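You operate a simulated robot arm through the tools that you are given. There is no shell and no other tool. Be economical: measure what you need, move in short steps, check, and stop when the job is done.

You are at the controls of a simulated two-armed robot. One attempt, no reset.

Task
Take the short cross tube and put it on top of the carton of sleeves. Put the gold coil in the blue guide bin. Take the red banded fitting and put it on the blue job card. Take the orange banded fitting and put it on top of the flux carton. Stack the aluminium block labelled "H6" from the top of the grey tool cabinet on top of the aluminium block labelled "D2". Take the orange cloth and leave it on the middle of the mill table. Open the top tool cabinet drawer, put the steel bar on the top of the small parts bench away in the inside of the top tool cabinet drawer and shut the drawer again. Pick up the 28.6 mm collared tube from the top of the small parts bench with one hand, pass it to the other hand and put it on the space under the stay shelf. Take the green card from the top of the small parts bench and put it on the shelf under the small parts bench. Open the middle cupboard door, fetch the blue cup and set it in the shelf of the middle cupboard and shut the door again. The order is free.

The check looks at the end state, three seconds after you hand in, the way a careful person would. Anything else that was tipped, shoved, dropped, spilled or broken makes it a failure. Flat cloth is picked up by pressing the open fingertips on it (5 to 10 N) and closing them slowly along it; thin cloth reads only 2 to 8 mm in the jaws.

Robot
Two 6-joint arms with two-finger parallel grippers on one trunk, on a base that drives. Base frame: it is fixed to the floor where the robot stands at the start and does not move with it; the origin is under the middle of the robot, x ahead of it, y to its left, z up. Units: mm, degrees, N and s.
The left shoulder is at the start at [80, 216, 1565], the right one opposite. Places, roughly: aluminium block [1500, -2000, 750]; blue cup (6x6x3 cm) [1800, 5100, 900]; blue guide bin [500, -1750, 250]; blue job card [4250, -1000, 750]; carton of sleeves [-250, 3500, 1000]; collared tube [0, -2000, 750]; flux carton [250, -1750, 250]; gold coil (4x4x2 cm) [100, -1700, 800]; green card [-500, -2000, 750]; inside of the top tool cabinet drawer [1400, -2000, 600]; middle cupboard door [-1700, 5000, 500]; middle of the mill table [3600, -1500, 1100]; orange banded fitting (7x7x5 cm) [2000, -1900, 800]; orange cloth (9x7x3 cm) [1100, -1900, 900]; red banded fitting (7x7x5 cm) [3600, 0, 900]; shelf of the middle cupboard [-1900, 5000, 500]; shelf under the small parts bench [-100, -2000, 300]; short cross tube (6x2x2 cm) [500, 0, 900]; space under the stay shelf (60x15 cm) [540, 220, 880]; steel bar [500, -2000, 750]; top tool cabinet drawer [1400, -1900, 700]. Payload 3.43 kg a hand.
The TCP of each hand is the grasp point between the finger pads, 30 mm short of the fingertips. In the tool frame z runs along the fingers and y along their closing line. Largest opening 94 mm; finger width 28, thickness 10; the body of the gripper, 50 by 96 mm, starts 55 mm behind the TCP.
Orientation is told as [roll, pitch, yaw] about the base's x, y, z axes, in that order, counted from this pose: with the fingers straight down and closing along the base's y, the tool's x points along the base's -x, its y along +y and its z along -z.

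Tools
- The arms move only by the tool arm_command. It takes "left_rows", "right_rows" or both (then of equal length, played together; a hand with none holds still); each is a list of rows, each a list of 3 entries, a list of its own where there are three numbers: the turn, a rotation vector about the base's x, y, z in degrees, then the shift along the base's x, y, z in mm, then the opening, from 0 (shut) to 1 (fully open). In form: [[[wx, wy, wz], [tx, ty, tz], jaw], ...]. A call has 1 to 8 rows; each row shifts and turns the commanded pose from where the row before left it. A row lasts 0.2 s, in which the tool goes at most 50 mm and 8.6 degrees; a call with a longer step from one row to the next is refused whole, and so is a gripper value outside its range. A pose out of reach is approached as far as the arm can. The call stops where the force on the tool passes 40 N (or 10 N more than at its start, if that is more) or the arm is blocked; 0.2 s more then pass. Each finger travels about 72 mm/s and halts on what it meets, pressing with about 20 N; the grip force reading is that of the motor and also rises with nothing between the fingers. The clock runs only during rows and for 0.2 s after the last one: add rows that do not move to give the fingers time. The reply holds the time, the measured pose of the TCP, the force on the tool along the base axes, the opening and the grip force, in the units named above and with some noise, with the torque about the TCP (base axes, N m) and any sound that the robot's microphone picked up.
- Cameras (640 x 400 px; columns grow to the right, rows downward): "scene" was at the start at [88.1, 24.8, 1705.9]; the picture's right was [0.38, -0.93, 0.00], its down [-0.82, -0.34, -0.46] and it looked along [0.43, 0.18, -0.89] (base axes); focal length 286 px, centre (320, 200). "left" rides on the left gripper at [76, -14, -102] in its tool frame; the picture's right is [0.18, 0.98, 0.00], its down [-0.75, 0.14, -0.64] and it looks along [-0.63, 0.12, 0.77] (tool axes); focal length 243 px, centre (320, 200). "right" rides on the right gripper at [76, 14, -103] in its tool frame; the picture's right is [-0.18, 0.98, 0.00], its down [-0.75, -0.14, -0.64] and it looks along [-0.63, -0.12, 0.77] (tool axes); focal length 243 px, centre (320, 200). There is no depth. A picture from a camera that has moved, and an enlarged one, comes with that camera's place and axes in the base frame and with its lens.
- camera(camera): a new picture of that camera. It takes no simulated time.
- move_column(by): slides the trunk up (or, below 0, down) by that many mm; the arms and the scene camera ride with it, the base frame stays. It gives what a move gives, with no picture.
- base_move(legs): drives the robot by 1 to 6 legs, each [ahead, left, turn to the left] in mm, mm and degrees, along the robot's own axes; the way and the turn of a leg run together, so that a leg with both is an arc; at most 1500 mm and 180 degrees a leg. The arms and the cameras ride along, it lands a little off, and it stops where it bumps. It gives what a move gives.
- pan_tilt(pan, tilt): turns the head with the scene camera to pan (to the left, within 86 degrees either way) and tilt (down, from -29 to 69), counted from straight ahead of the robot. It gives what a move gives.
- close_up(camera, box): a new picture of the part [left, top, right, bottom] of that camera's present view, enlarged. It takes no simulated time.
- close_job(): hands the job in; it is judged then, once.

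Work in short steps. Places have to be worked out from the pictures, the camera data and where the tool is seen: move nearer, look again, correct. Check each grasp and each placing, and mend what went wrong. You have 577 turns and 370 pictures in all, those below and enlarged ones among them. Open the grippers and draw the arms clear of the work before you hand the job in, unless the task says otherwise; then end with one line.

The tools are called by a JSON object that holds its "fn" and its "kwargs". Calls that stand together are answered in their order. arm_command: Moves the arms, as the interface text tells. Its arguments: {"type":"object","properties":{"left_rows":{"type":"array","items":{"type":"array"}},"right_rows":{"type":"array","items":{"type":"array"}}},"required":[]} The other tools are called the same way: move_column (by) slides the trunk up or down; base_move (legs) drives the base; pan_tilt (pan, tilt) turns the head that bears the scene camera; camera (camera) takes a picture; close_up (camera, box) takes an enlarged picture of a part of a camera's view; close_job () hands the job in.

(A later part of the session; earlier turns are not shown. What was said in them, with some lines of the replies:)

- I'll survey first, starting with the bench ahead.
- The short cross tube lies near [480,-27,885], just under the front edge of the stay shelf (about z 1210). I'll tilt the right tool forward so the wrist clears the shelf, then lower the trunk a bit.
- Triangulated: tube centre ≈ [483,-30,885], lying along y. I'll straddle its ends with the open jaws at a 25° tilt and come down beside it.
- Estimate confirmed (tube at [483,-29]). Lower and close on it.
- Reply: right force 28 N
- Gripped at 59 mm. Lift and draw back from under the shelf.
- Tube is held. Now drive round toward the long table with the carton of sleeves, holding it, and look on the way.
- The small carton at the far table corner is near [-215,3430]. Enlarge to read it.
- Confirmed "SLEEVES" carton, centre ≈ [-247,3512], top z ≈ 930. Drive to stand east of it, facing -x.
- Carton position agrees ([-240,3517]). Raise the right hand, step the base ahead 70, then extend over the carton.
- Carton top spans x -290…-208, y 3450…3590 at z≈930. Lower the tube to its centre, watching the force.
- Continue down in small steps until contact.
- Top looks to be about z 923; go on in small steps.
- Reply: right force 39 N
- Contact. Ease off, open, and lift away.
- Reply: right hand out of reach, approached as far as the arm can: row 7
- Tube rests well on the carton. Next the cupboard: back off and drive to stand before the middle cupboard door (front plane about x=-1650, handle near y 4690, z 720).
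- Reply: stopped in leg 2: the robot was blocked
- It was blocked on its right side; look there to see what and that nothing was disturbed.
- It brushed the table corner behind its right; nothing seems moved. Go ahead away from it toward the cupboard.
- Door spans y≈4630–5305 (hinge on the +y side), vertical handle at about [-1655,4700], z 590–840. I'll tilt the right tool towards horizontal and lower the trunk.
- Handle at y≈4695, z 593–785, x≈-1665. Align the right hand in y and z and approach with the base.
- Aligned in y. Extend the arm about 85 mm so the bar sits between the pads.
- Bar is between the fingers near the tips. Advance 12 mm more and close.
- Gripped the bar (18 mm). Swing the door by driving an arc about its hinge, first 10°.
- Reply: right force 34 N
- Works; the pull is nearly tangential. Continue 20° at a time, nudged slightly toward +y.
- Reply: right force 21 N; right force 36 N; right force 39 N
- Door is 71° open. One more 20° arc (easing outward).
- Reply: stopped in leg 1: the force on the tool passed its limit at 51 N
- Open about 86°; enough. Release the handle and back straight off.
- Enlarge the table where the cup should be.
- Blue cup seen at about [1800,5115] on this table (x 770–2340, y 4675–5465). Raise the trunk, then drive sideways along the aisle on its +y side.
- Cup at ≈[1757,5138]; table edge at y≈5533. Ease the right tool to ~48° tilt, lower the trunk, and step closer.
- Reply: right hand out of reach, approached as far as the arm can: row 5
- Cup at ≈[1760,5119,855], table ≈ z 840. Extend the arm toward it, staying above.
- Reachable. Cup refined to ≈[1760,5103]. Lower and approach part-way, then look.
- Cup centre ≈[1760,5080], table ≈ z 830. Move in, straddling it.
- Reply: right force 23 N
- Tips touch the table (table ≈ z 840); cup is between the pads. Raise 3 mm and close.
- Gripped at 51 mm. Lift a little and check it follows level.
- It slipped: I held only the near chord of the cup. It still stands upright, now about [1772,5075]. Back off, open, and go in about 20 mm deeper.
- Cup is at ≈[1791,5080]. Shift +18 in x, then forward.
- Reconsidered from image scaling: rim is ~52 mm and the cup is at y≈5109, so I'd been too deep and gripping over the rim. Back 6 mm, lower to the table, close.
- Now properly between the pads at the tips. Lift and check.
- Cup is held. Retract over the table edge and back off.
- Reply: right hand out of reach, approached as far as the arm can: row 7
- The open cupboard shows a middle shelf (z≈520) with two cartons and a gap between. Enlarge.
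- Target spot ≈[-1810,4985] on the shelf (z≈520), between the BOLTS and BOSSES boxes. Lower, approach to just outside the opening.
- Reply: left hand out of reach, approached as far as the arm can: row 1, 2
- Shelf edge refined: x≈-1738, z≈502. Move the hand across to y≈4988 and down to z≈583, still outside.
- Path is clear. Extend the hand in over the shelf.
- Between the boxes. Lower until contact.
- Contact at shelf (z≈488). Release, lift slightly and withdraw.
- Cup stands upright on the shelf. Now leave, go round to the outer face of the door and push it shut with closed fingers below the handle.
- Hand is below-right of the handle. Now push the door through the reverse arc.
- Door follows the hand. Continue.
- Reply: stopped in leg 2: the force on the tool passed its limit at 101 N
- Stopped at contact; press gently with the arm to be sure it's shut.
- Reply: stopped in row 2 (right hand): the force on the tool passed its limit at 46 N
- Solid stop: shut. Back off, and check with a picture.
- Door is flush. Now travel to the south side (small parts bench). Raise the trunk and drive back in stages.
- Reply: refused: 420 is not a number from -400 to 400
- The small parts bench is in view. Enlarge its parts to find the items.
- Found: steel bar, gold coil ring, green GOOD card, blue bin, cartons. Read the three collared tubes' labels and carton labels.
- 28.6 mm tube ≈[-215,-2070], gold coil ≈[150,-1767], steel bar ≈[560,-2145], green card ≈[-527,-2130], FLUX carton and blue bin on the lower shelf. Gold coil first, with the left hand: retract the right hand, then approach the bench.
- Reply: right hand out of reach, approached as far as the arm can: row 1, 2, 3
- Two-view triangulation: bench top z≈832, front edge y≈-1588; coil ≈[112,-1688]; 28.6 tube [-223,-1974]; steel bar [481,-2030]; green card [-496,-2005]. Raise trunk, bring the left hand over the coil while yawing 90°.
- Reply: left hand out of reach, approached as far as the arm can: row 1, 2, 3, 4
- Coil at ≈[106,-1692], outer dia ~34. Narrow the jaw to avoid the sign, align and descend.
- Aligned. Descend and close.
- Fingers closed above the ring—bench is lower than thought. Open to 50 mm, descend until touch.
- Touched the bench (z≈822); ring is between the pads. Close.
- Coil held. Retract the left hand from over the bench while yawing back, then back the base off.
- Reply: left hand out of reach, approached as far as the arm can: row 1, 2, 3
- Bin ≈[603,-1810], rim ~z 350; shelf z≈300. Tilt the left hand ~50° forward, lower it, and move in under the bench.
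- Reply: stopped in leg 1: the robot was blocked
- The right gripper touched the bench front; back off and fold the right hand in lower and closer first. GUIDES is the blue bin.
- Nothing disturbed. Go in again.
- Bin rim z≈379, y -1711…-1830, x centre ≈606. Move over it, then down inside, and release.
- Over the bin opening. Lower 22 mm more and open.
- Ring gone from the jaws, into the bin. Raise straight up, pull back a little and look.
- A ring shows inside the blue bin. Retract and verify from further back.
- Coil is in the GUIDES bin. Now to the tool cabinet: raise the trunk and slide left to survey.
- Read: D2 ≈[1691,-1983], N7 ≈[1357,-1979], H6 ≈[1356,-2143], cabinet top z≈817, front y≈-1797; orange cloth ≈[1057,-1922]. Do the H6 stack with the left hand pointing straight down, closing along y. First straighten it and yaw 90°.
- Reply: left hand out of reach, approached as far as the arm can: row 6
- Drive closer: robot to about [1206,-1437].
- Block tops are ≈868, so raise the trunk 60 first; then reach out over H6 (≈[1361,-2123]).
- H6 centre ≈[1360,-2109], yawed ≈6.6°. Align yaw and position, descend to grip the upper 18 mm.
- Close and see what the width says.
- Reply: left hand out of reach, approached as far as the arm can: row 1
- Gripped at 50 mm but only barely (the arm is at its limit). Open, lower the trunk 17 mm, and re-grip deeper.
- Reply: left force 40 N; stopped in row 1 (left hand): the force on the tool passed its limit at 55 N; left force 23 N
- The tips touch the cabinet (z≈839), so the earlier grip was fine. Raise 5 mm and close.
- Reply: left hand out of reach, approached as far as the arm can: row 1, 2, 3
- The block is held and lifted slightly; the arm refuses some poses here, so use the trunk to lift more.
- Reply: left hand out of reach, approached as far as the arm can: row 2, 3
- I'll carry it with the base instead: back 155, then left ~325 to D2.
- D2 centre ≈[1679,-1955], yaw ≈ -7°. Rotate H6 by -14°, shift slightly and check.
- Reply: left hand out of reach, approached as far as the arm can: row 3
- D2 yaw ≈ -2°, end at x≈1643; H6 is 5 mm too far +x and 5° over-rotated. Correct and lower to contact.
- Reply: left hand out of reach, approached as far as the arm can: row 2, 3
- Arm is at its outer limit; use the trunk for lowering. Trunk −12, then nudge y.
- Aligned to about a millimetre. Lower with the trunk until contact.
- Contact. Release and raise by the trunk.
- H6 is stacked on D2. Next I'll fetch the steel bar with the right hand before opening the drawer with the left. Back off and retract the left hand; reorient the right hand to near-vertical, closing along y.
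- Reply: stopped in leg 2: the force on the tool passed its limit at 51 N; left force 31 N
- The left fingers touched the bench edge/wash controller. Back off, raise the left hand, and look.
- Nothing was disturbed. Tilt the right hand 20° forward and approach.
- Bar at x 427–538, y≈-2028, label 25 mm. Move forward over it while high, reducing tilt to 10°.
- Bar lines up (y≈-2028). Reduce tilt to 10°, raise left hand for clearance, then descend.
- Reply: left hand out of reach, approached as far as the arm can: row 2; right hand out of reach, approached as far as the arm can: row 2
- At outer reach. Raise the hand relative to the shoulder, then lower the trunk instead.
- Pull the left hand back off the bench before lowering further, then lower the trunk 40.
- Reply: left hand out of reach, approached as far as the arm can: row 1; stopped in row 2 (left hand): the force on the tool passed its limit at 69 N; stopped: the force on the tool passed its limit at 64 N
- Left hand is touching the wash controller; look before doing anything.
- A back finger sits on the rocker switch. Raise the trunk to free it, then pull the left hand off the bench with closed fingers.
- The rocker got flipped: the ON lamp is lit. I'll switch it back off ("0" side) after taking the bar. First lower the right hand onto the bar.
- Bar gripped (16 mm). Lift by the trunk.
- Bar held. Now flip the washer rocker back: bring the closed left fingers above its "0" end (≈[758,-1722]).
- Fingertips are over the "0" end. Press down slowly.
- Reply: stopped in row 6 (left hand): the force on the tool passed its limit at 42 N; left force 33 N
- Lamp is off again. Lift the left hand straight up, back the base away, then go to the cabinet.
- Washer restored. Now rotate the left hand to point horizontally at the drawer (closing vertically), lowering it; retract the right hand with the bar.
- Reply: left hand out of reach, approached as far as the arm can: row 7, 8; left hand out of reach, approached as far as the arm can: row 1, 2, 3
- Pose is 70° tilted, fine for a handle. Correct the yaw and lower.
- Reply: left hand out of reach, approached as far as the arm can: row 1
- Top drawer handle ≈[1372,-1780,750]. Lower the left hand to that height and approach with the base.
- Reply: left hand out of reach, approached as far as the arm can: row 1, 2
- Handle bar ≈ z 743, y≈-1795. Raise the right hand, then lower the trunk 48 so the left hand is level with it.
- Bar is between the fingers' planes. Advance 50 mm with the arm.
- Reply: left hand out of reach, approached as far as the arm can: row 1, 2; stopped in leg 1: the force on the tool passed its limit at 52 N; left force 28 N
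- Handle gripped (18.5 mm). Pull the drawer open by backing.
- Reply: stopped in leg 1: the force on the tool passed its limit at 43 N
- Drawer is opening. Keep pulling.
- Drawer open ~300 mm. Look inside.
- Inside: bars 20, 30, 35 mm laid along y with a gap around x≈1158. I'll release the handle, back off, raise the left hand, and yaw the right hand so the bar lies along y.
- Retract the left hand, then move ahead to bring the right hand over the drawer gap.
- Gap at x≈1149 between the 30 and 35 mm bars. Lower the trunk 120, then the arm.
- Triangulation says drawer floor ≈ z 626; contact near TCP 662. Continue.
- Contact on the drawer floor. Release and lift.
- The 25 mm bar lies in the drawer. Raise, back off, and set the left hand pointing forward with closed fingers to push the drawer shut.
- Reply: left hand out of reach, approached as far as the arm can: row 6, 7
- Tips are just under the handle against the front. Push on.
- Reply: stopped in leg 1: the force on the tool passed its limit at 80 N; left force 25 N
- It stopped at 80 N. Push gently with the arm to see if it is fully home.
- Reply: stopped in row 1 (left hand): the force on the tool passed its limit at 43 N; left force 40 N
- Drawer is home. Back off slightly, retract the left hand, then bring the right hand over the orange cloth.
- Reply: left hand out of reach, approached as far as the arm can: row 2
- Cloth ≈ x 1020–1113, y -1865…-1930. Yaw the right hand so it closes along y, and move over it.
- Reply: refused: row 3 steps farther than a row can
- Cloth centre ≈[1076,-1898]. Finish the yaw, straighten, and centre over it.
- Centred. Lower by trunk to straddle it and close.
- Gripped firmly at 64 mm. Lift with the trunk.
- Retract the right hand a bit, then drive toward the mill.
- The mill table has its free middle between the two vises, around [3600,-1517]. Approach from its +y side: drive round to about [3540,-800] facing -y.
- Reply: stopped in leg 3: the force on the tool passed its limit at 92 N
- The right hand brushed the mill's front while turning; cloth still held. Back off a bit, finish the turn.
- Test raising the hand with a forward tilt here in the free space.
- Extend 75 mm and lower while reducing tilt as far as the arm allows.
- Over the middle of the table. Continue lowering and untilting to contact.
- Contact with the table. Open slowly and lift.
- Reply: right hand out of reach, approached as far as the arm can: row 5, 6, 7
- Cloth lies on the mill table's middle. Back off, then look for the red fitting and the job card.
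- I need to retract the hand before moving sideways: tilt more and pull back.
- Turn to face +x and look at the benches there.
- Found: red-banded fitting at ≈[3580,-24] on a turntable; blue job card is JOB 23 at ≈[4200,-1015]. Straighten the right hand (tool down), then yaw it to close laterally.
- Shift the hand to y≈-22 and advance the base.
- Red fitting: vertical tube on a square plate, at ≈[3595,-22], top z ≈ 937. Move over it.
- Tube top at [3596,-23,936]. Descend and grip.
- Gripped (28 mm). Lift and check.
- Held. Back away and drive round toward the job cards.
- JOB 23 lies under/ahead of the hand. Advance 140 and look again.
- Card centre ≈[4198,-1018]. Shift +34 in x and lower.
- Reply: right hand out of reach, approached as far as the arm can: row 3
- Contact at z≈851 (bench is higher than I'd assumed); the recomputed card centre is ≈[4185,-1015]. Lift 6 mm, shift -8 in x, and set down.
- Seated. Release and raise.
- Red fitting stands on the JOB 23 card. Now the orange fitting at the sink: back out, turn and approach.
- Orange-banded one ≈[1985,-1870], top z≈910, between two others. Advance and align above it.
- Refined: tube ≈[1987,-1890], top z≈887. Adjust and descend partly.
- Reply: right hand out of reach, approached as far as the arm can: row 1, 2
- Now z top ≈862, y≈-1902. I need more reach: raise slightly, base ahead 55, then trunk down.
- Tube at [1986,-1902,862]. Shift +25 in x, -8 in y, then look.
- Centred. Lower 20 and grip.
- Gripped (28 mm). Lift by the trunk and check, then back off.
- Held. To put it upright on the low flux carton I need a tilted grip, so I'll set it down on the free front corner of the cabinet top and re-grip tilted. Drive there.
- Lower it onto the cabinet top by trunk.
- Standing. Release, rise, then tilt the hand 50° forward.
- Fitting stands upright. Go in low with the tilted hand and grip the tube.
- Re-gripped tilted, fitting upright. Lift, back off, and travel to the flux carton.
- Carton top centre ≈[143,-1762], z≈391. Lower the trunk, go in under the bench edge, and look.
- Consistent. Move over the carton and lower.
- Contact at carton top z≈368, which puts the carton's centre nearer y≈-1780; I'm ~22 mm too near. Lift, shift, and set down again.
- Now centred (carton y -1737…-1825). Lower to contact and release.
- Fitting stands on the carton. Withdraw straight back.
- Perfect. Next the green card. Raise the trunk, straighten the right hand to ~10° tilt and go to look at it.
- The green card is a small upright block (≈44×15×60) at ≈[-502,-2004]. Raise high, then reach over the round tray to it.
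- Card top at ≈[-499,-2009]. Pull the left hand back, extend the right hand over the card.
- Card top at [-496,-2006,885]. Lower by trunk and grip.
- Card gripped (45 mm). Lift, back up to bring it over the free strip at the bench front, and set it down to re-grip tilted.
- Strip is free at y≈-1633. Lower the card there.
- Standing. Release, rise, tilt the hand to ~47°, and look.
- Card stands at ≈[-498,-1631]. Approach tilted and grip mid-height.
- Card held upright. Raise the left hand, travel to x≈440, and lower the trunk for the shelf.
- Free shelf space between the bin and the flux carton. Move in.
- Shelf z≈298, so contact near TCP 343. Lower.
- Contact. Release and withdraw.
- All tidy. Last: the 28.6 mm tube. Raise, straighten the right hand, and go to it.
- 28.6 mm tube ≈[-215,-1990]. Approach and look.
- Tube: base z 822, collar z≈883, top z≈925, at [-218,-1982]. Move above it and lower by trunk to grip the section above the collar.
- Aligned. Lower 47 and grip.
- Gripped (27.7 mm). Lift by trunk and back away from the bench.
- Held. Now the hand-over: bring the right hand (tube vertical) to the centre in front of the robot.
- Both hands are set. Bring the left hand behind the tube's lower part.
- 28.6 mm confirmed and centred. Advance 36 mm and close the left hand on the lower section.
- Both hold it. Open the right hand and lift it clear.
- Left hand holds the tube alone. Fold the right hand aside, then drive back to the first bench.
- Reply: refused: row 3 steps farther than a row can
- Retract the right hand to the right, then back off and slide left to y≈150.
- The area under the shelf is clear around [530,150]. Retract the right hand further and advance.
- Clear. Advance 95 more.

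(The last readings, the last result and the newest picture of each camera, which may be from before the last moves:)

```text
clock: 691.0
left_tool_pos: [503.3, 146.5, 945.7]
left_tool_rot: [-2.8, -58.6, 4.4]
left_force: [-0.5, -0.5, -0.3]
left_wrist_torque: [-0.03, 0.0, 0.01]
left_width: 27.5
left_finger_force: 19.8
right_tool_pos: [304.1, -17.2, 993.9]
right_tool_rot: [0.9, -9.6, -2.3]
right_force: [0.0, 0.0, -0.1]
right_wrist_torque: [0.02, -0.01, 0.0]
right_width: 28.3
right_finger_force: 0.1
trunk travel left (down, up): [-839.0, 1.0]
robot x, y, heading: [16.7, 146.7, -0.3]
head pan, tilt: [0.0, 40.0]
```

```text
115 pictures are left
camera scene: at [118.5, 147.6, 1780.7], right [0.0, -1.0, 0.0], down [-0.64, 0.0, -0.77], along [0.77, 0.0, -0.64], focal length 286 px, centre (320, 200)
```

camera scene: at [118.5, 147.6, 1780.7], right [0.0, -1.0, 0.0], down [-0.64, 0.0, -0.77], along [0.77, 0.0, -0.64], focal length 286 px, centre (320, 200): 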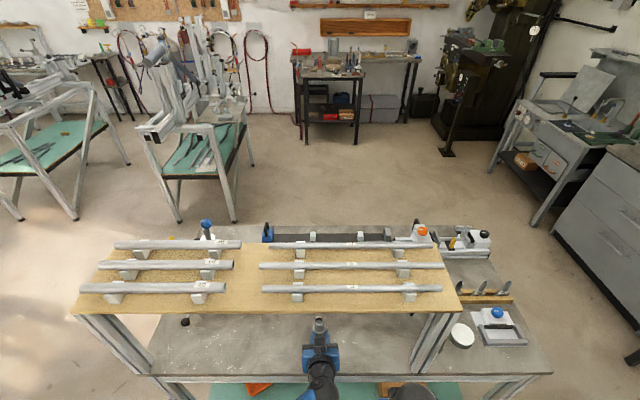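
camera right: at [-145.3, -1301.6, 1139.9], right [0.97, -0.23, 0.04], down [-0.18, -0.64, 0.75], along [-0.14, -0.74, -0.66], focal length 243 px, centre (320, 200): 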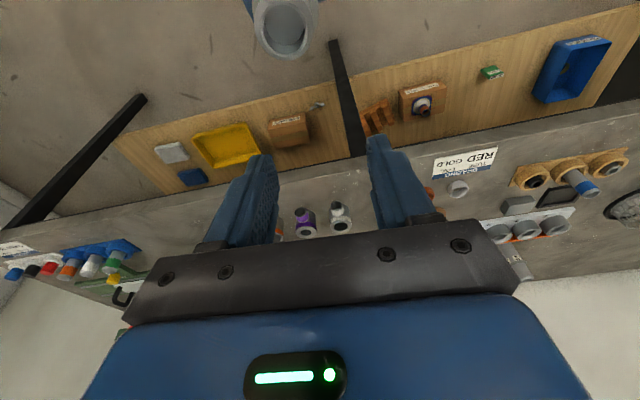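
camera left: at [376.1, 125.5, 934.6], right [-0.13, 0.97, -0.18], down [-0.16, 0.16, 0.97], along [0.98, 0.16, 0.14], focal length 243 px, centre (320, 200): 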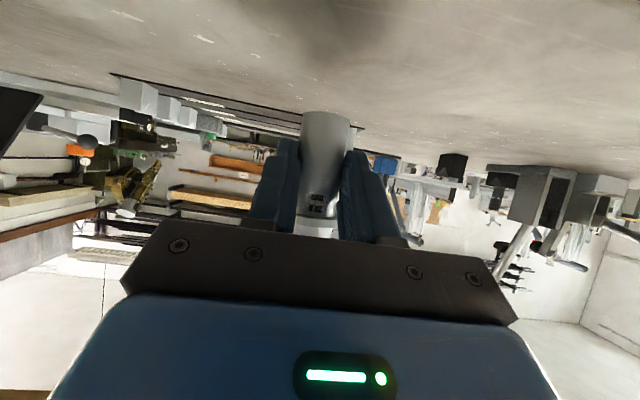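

Tube is under the shelf at ≈[520,147]. Nudge +12 in x and lower to contact.

{"fn": "arm_command", "kwargs": {"left_rows": [[[0, 0, 0], [12, 0, 0], 0.2], [[0, 0, 0], [0, 0, -12], 0.2], [[0, 0, 0], [0, 0, -8], 0.2], [[0, 0, 0], [0, 0, 0], 0.2]]}}

{"fn": "arm_command", "kwargs": {"left_rows": [[[0, 0, 0], [0, 0, -4], 0.2], [[0, 0, 0], [0, 0, 0], 0.2]]}}

{"fn": "arm_command", "kwargs": {"left_rows": [[[0, 0, 0], [0, 0, -4], 0.2], [[0, 0, 0], [0, 0, 0], 0.2]]}}

{"fn": "camera", "kwargs": {"camera": "left"}}

```text
clock: 692.0
left_tool_pos: [523.7, 144.5, 922.3]
left_tool_rot: [-2.5, -58.1, 4.5]
left_force: [0.6, -0.1, -1.1]
left_wrist_torque: [0.0, 0.05, 0.01]
left_width: 27.6
left_finger_force: 19.7
right_tool_pos: [313.6, -15.3, 989.3]
right_tool_rot: [0.9, -8.9, -2.3]
right_force: [0.7, -0.7, 0.0]
right_wrist_torque: [0.02, 0.0, 0.01]
right_width: 28.4
right_finger_force: 0.2
trunk travel left (down, up): [-839.0, 1.0]
robot x, y, heading: [17.4, 149.5, -0.3]
head pan, tilt: [0.0, 40.0]
```

```text
clock: 692.6
left_tool_pos: [521.6, 144.2, 921.1]
left_tool_rot: [-2.7, -58.4, 4.5]
left_force: [-1.6, 0.5, 8.9]
left_wrist_torque: [0.14, -0.14, -0.02]
left_width: 27.8
left_finger_force: 20.3
right_tool_pos: [308.9, -16.6, 991.6]
right_tool_rot: [0.9, -9.1, -2.3]
right_force: [-0.4, -0.9, 0.6]
right_wrist_torque: [0.02, -0.01, 0.01]
right_width: 28.3
right_finger_force: 0.1
trunk travel left (down, up): [-839.0, 1.0]
robot x, y, heading: [16.6, 144.9, -0.3]
head pan, tilt: [0.0, 40.0]
```

```text
clock: 693.2
left_tool_pos: [521.5, 142.8, 915.4]
left_tool_rot: [-2.8, -58.3, 4.4]
left_force: [1.6, -0.9, 12.4]
left_wrist_torque: [0.15, -0.36, -0.05]
left_width: 27.4
left_finger_force: 20.2
right_tool_pos: [309.4, -14.6, 990.6]
right_tool_rot: [0.9, -9.1, -2.3]
right_force: [-0.3, 0.5, -0.9]
right_wrist_torque: [0.01, 0.01, 0.02]
right_width: 28.4
right_finger_force: 0.0
trunk travel left (down, up): [-839.0, 1.0]
robot x, y, heading: [18.3, 149.6, -0.1]
head pan, tilt: [0.0, 40.0]
```

```text
114 pictures are left
camera left: at [394.8, 124.3, 904.7], right [-0.13, 0.97, -0.18], down [-0.16, 0.16, 0.97], along [0.98, 0.16, 0.13], focal length 243 px, centre (320, 200)
```

left: 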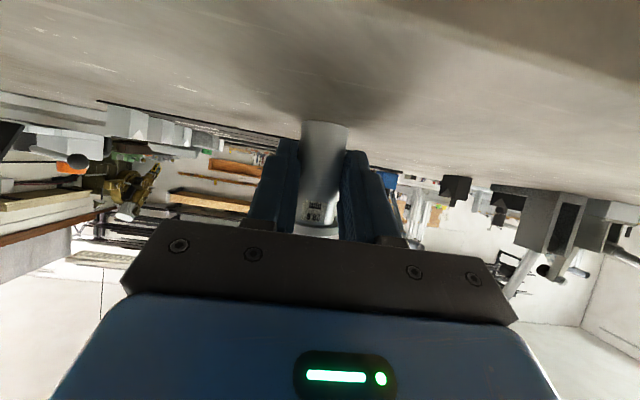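

Contact. Ease slightly, open slowly, and check it stands.

{"fn": "arm_command", "kwargs": {"left_rows": [[[0, 0, 0], [0, 0, 1], 0.25], [[0, 0, 0], [0, 0, 0], 0.35], [[0, 0, 0], [0, 0, 0], 0.5], [[0, 0, 0], [0, 0, 0], 0.7], [[0, 0, 0], [0, 0, 0], 0.85], [[0, 0, 0], [0, 0, 0], 0.85]]}}

{"fn": "camera", "kwargs": {"camera": "left"}}

```text
clock: 694.6
left_tool_pos: [521.2, 144.8, 915.2]
left_tool_rot: [-2.6, -58.1, 4.5]
left_force: [0.3, -0.8, 0.6]
left_wrist_torque: [0.0, 0.0, 0.03]
left_width: 79.9
left_finger_force: 0.2
right_tool_pos: [310.0, -15.9, 990.2]
right_tool_rot: [0.9, -9.2, -2.3]
right_force: [0.4, -0.9, 0.1]
right_wrist_torque: [-0.03, 0.0, -0.01]
right_width: 28.0
right_finger_force: 0.0
trunk travel left (down, up): [-839.0, 1.0]
robot x, y, heading: [15.6, 147.2, -0.4]
head pan, tilt: [0.0, 40.0]
```

```text
113 pictures are left
camera left: at [394.8, 125.3, 904.3], right [-0.13, 0.97, -0.18], down [-0.15, 0.16, 0.98], along [0.98, 0.16, 0.13], focal length 243 px, centre (320, 200)
```

left: 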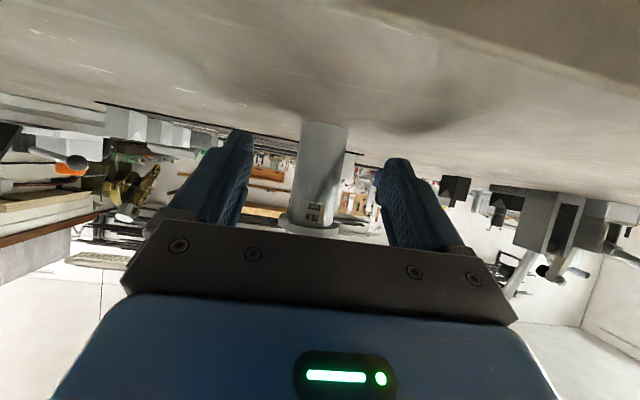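

It stands. Withdraw straight back.

{"fn": "arm_command", "kwargs": {"left_rows": [[[0, 0, 0], [-20, 0, 2], 0.85], [[0, 0, 0], [-40, 0, 2], 0.85], [[0, 0, 0], [-45, 0, 2], 0.85]]}}

{"fn": "base_move", "kwargs": {"legs": [[-250, 0, 0]]}}

{"fn": "camera", "kwargs": {"camera": "left"}}

{"fn": "camera", "kwargs": {"camera": "scene"}}

```text
clock: 695.4
left_tool_pos: [414.4, 145.9, 923.9]
left_tool_rot: [-2.5, -58.3, 4.5]
left_force: [0.1, -0.3, 0.1]
left_wrist_torque: [0.0, 0.0, -0.01]
left_width: 79.9
left_finger_force: 0.0
right_tool_pos: [309.8, -15.8, 991.1]
right_tool_rot: [1.0, -9.1, -2.2]
right_force: [-0.6, -0.2, 0.1]
right_wrist_torque: [0.01, -0.04, 0.0]
right_width: 27.9
right_finger_force: 0.0
trunk travel left (down, up): [-839.0, 1.0]
robot x, y, heading: [14.0, 145.4, -0.2]
head pan, tilt: [0.0, 40.0]
```

```text
clock: 697.2
left_tool_pos: [164.9, 147.5, 922.9]
left_tool_rot: [-2.6, -58.0, 4.9]
left_force: [0.1, 1.1, 0.8]
left_wrist_torque: [-0.02, 0.01, -0.02]
left_width: 79.8
left_finger_force: 0.0
right_tool_pos: [60.2, -13.9, 989.4]
right_tool_rot: [0.9, -8.9, -2.0]
right_force: [0.3, 0.4, -0.1]
right_wrist_torque: [-0.01, 0.01, -0.01]
right_width: 28.3
right_finger_force: 0.0
trunk travel left (down, up): [-839.0, 1.0]
robot x, y, heading: [-236.9, 149.3, -0.0]
head pan, tilt: [0.0, 40.0]
```

```text
112 pictures are left
camera left: at [37.7, 127.5, 912.1], right [-0.14, 0.97, -0.18], down [-0.15, 0.16, 0.98], along [0.98, 0.17, 0.13], focal length 243 px, centre (320, 200)
```

left: 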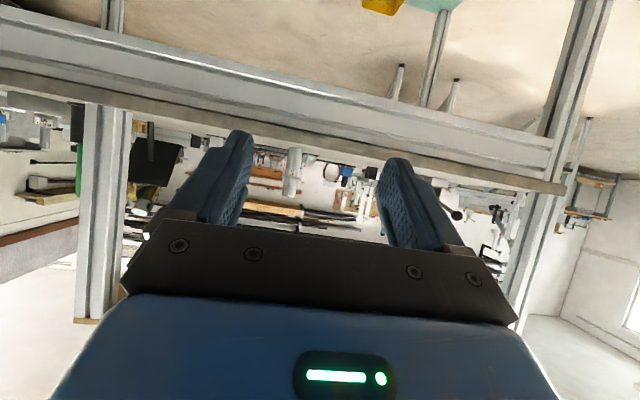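

```text
111 pictures are left
camera scene: at [-116.9, 148.6, 1779.2], right [0.0, -1.0, 0.0], down [-0.65, 0.0, -0.76], along [0.76, 0.0, -0.65], focal length 286 px, centre (320, 200)
```

scene: 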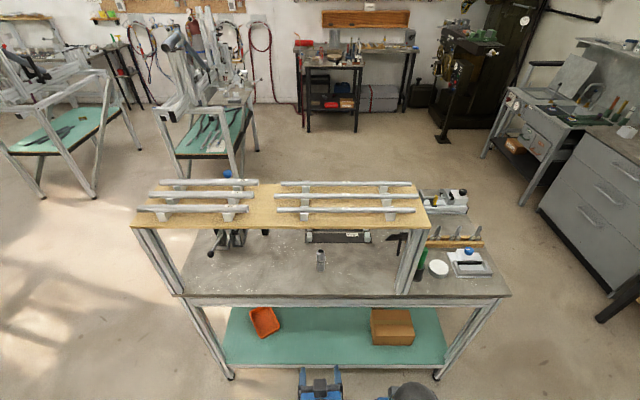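

The tube stands under the stay shelf. Open both grippers, both arms clear of the work.

{"fn": "arm_command", "kwargs": {"right_rows": [[[0, 0, 0], [0, 0, 0], 1], [[0, 0, 0], [0, 0, 0], 1], [[0, 0, 0], [0, 0, 0], 1], [[0, 0, 0], [0, 0, 0], 1]], "left_rows": [[[0, 0, 0], [0, 0, 0], 1], [[0, 0, 0], [0, 0, 0], 1], [[0, 0, 0], [0, 0, 0], 1], [[0, 0, 0], [0, 0, 0], 1]]}}

{"fn": "close_up", "kwargs": {"camera": "scene", "box": [180, 220, 440, 310]}}

```text
clock: 698.2
left_tool_pos: [160.9, 147.9, 923.7]
left_tool_rot: [-2.6, -58.3, 4.8]
left_force: [-0.8, -0.4, -0.2]
left_wrist_torque: [0.0, -0.05, -0.01]
left_width: 93.9
left_finger_force: 0.1
right_tool_pos: [57.0, -14.0, 990.1]
right_tool_rot: [1.0, -9.1, -2.0]
right_force: [-0.8, 0.8, -0.2]
right_wrist_torque: [-0.02, 0.0, -0.02]
right_width: 94.2
right_finger_force: 0.0
trunk travel left (down, up): [-839.0, 1.0]
robot x, y, heading: [-235.6, 148.8, 0.4]
head pan, tilt: [0.0, 40.0]
```

```text
2.46 times, centred on (310, 265) of scene
camera zoom: at [-124.2, 148.6, 1779.8], right [0.0, -1.0, 0.0], down [-0.64, 0.0, -0.77], along [0.77, 0.0, -0.64], focal length 705 px, centre (345, 40)
```

zoom: 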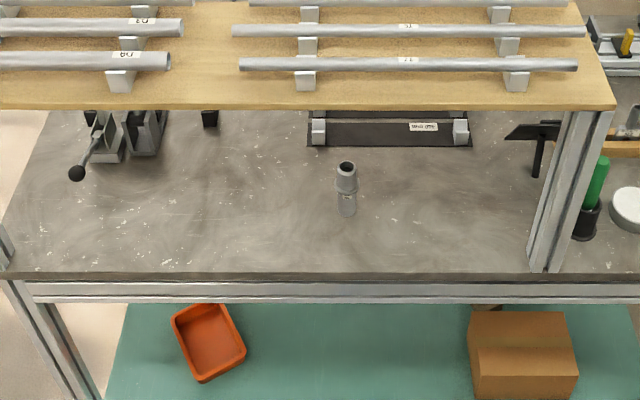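

All ten placements look right in the last pictures taken of each, so I'm handing in.

{"fn": "close_job", "kwargs": {}}

```text
The job is handed in.
```

All ten tasks are done as far as the pictures show, and the job is handed in with both grippers open and both arms clear. On the way the left hand knocked the wash controller's power switch on; I pressed it back off and its lamp is out.
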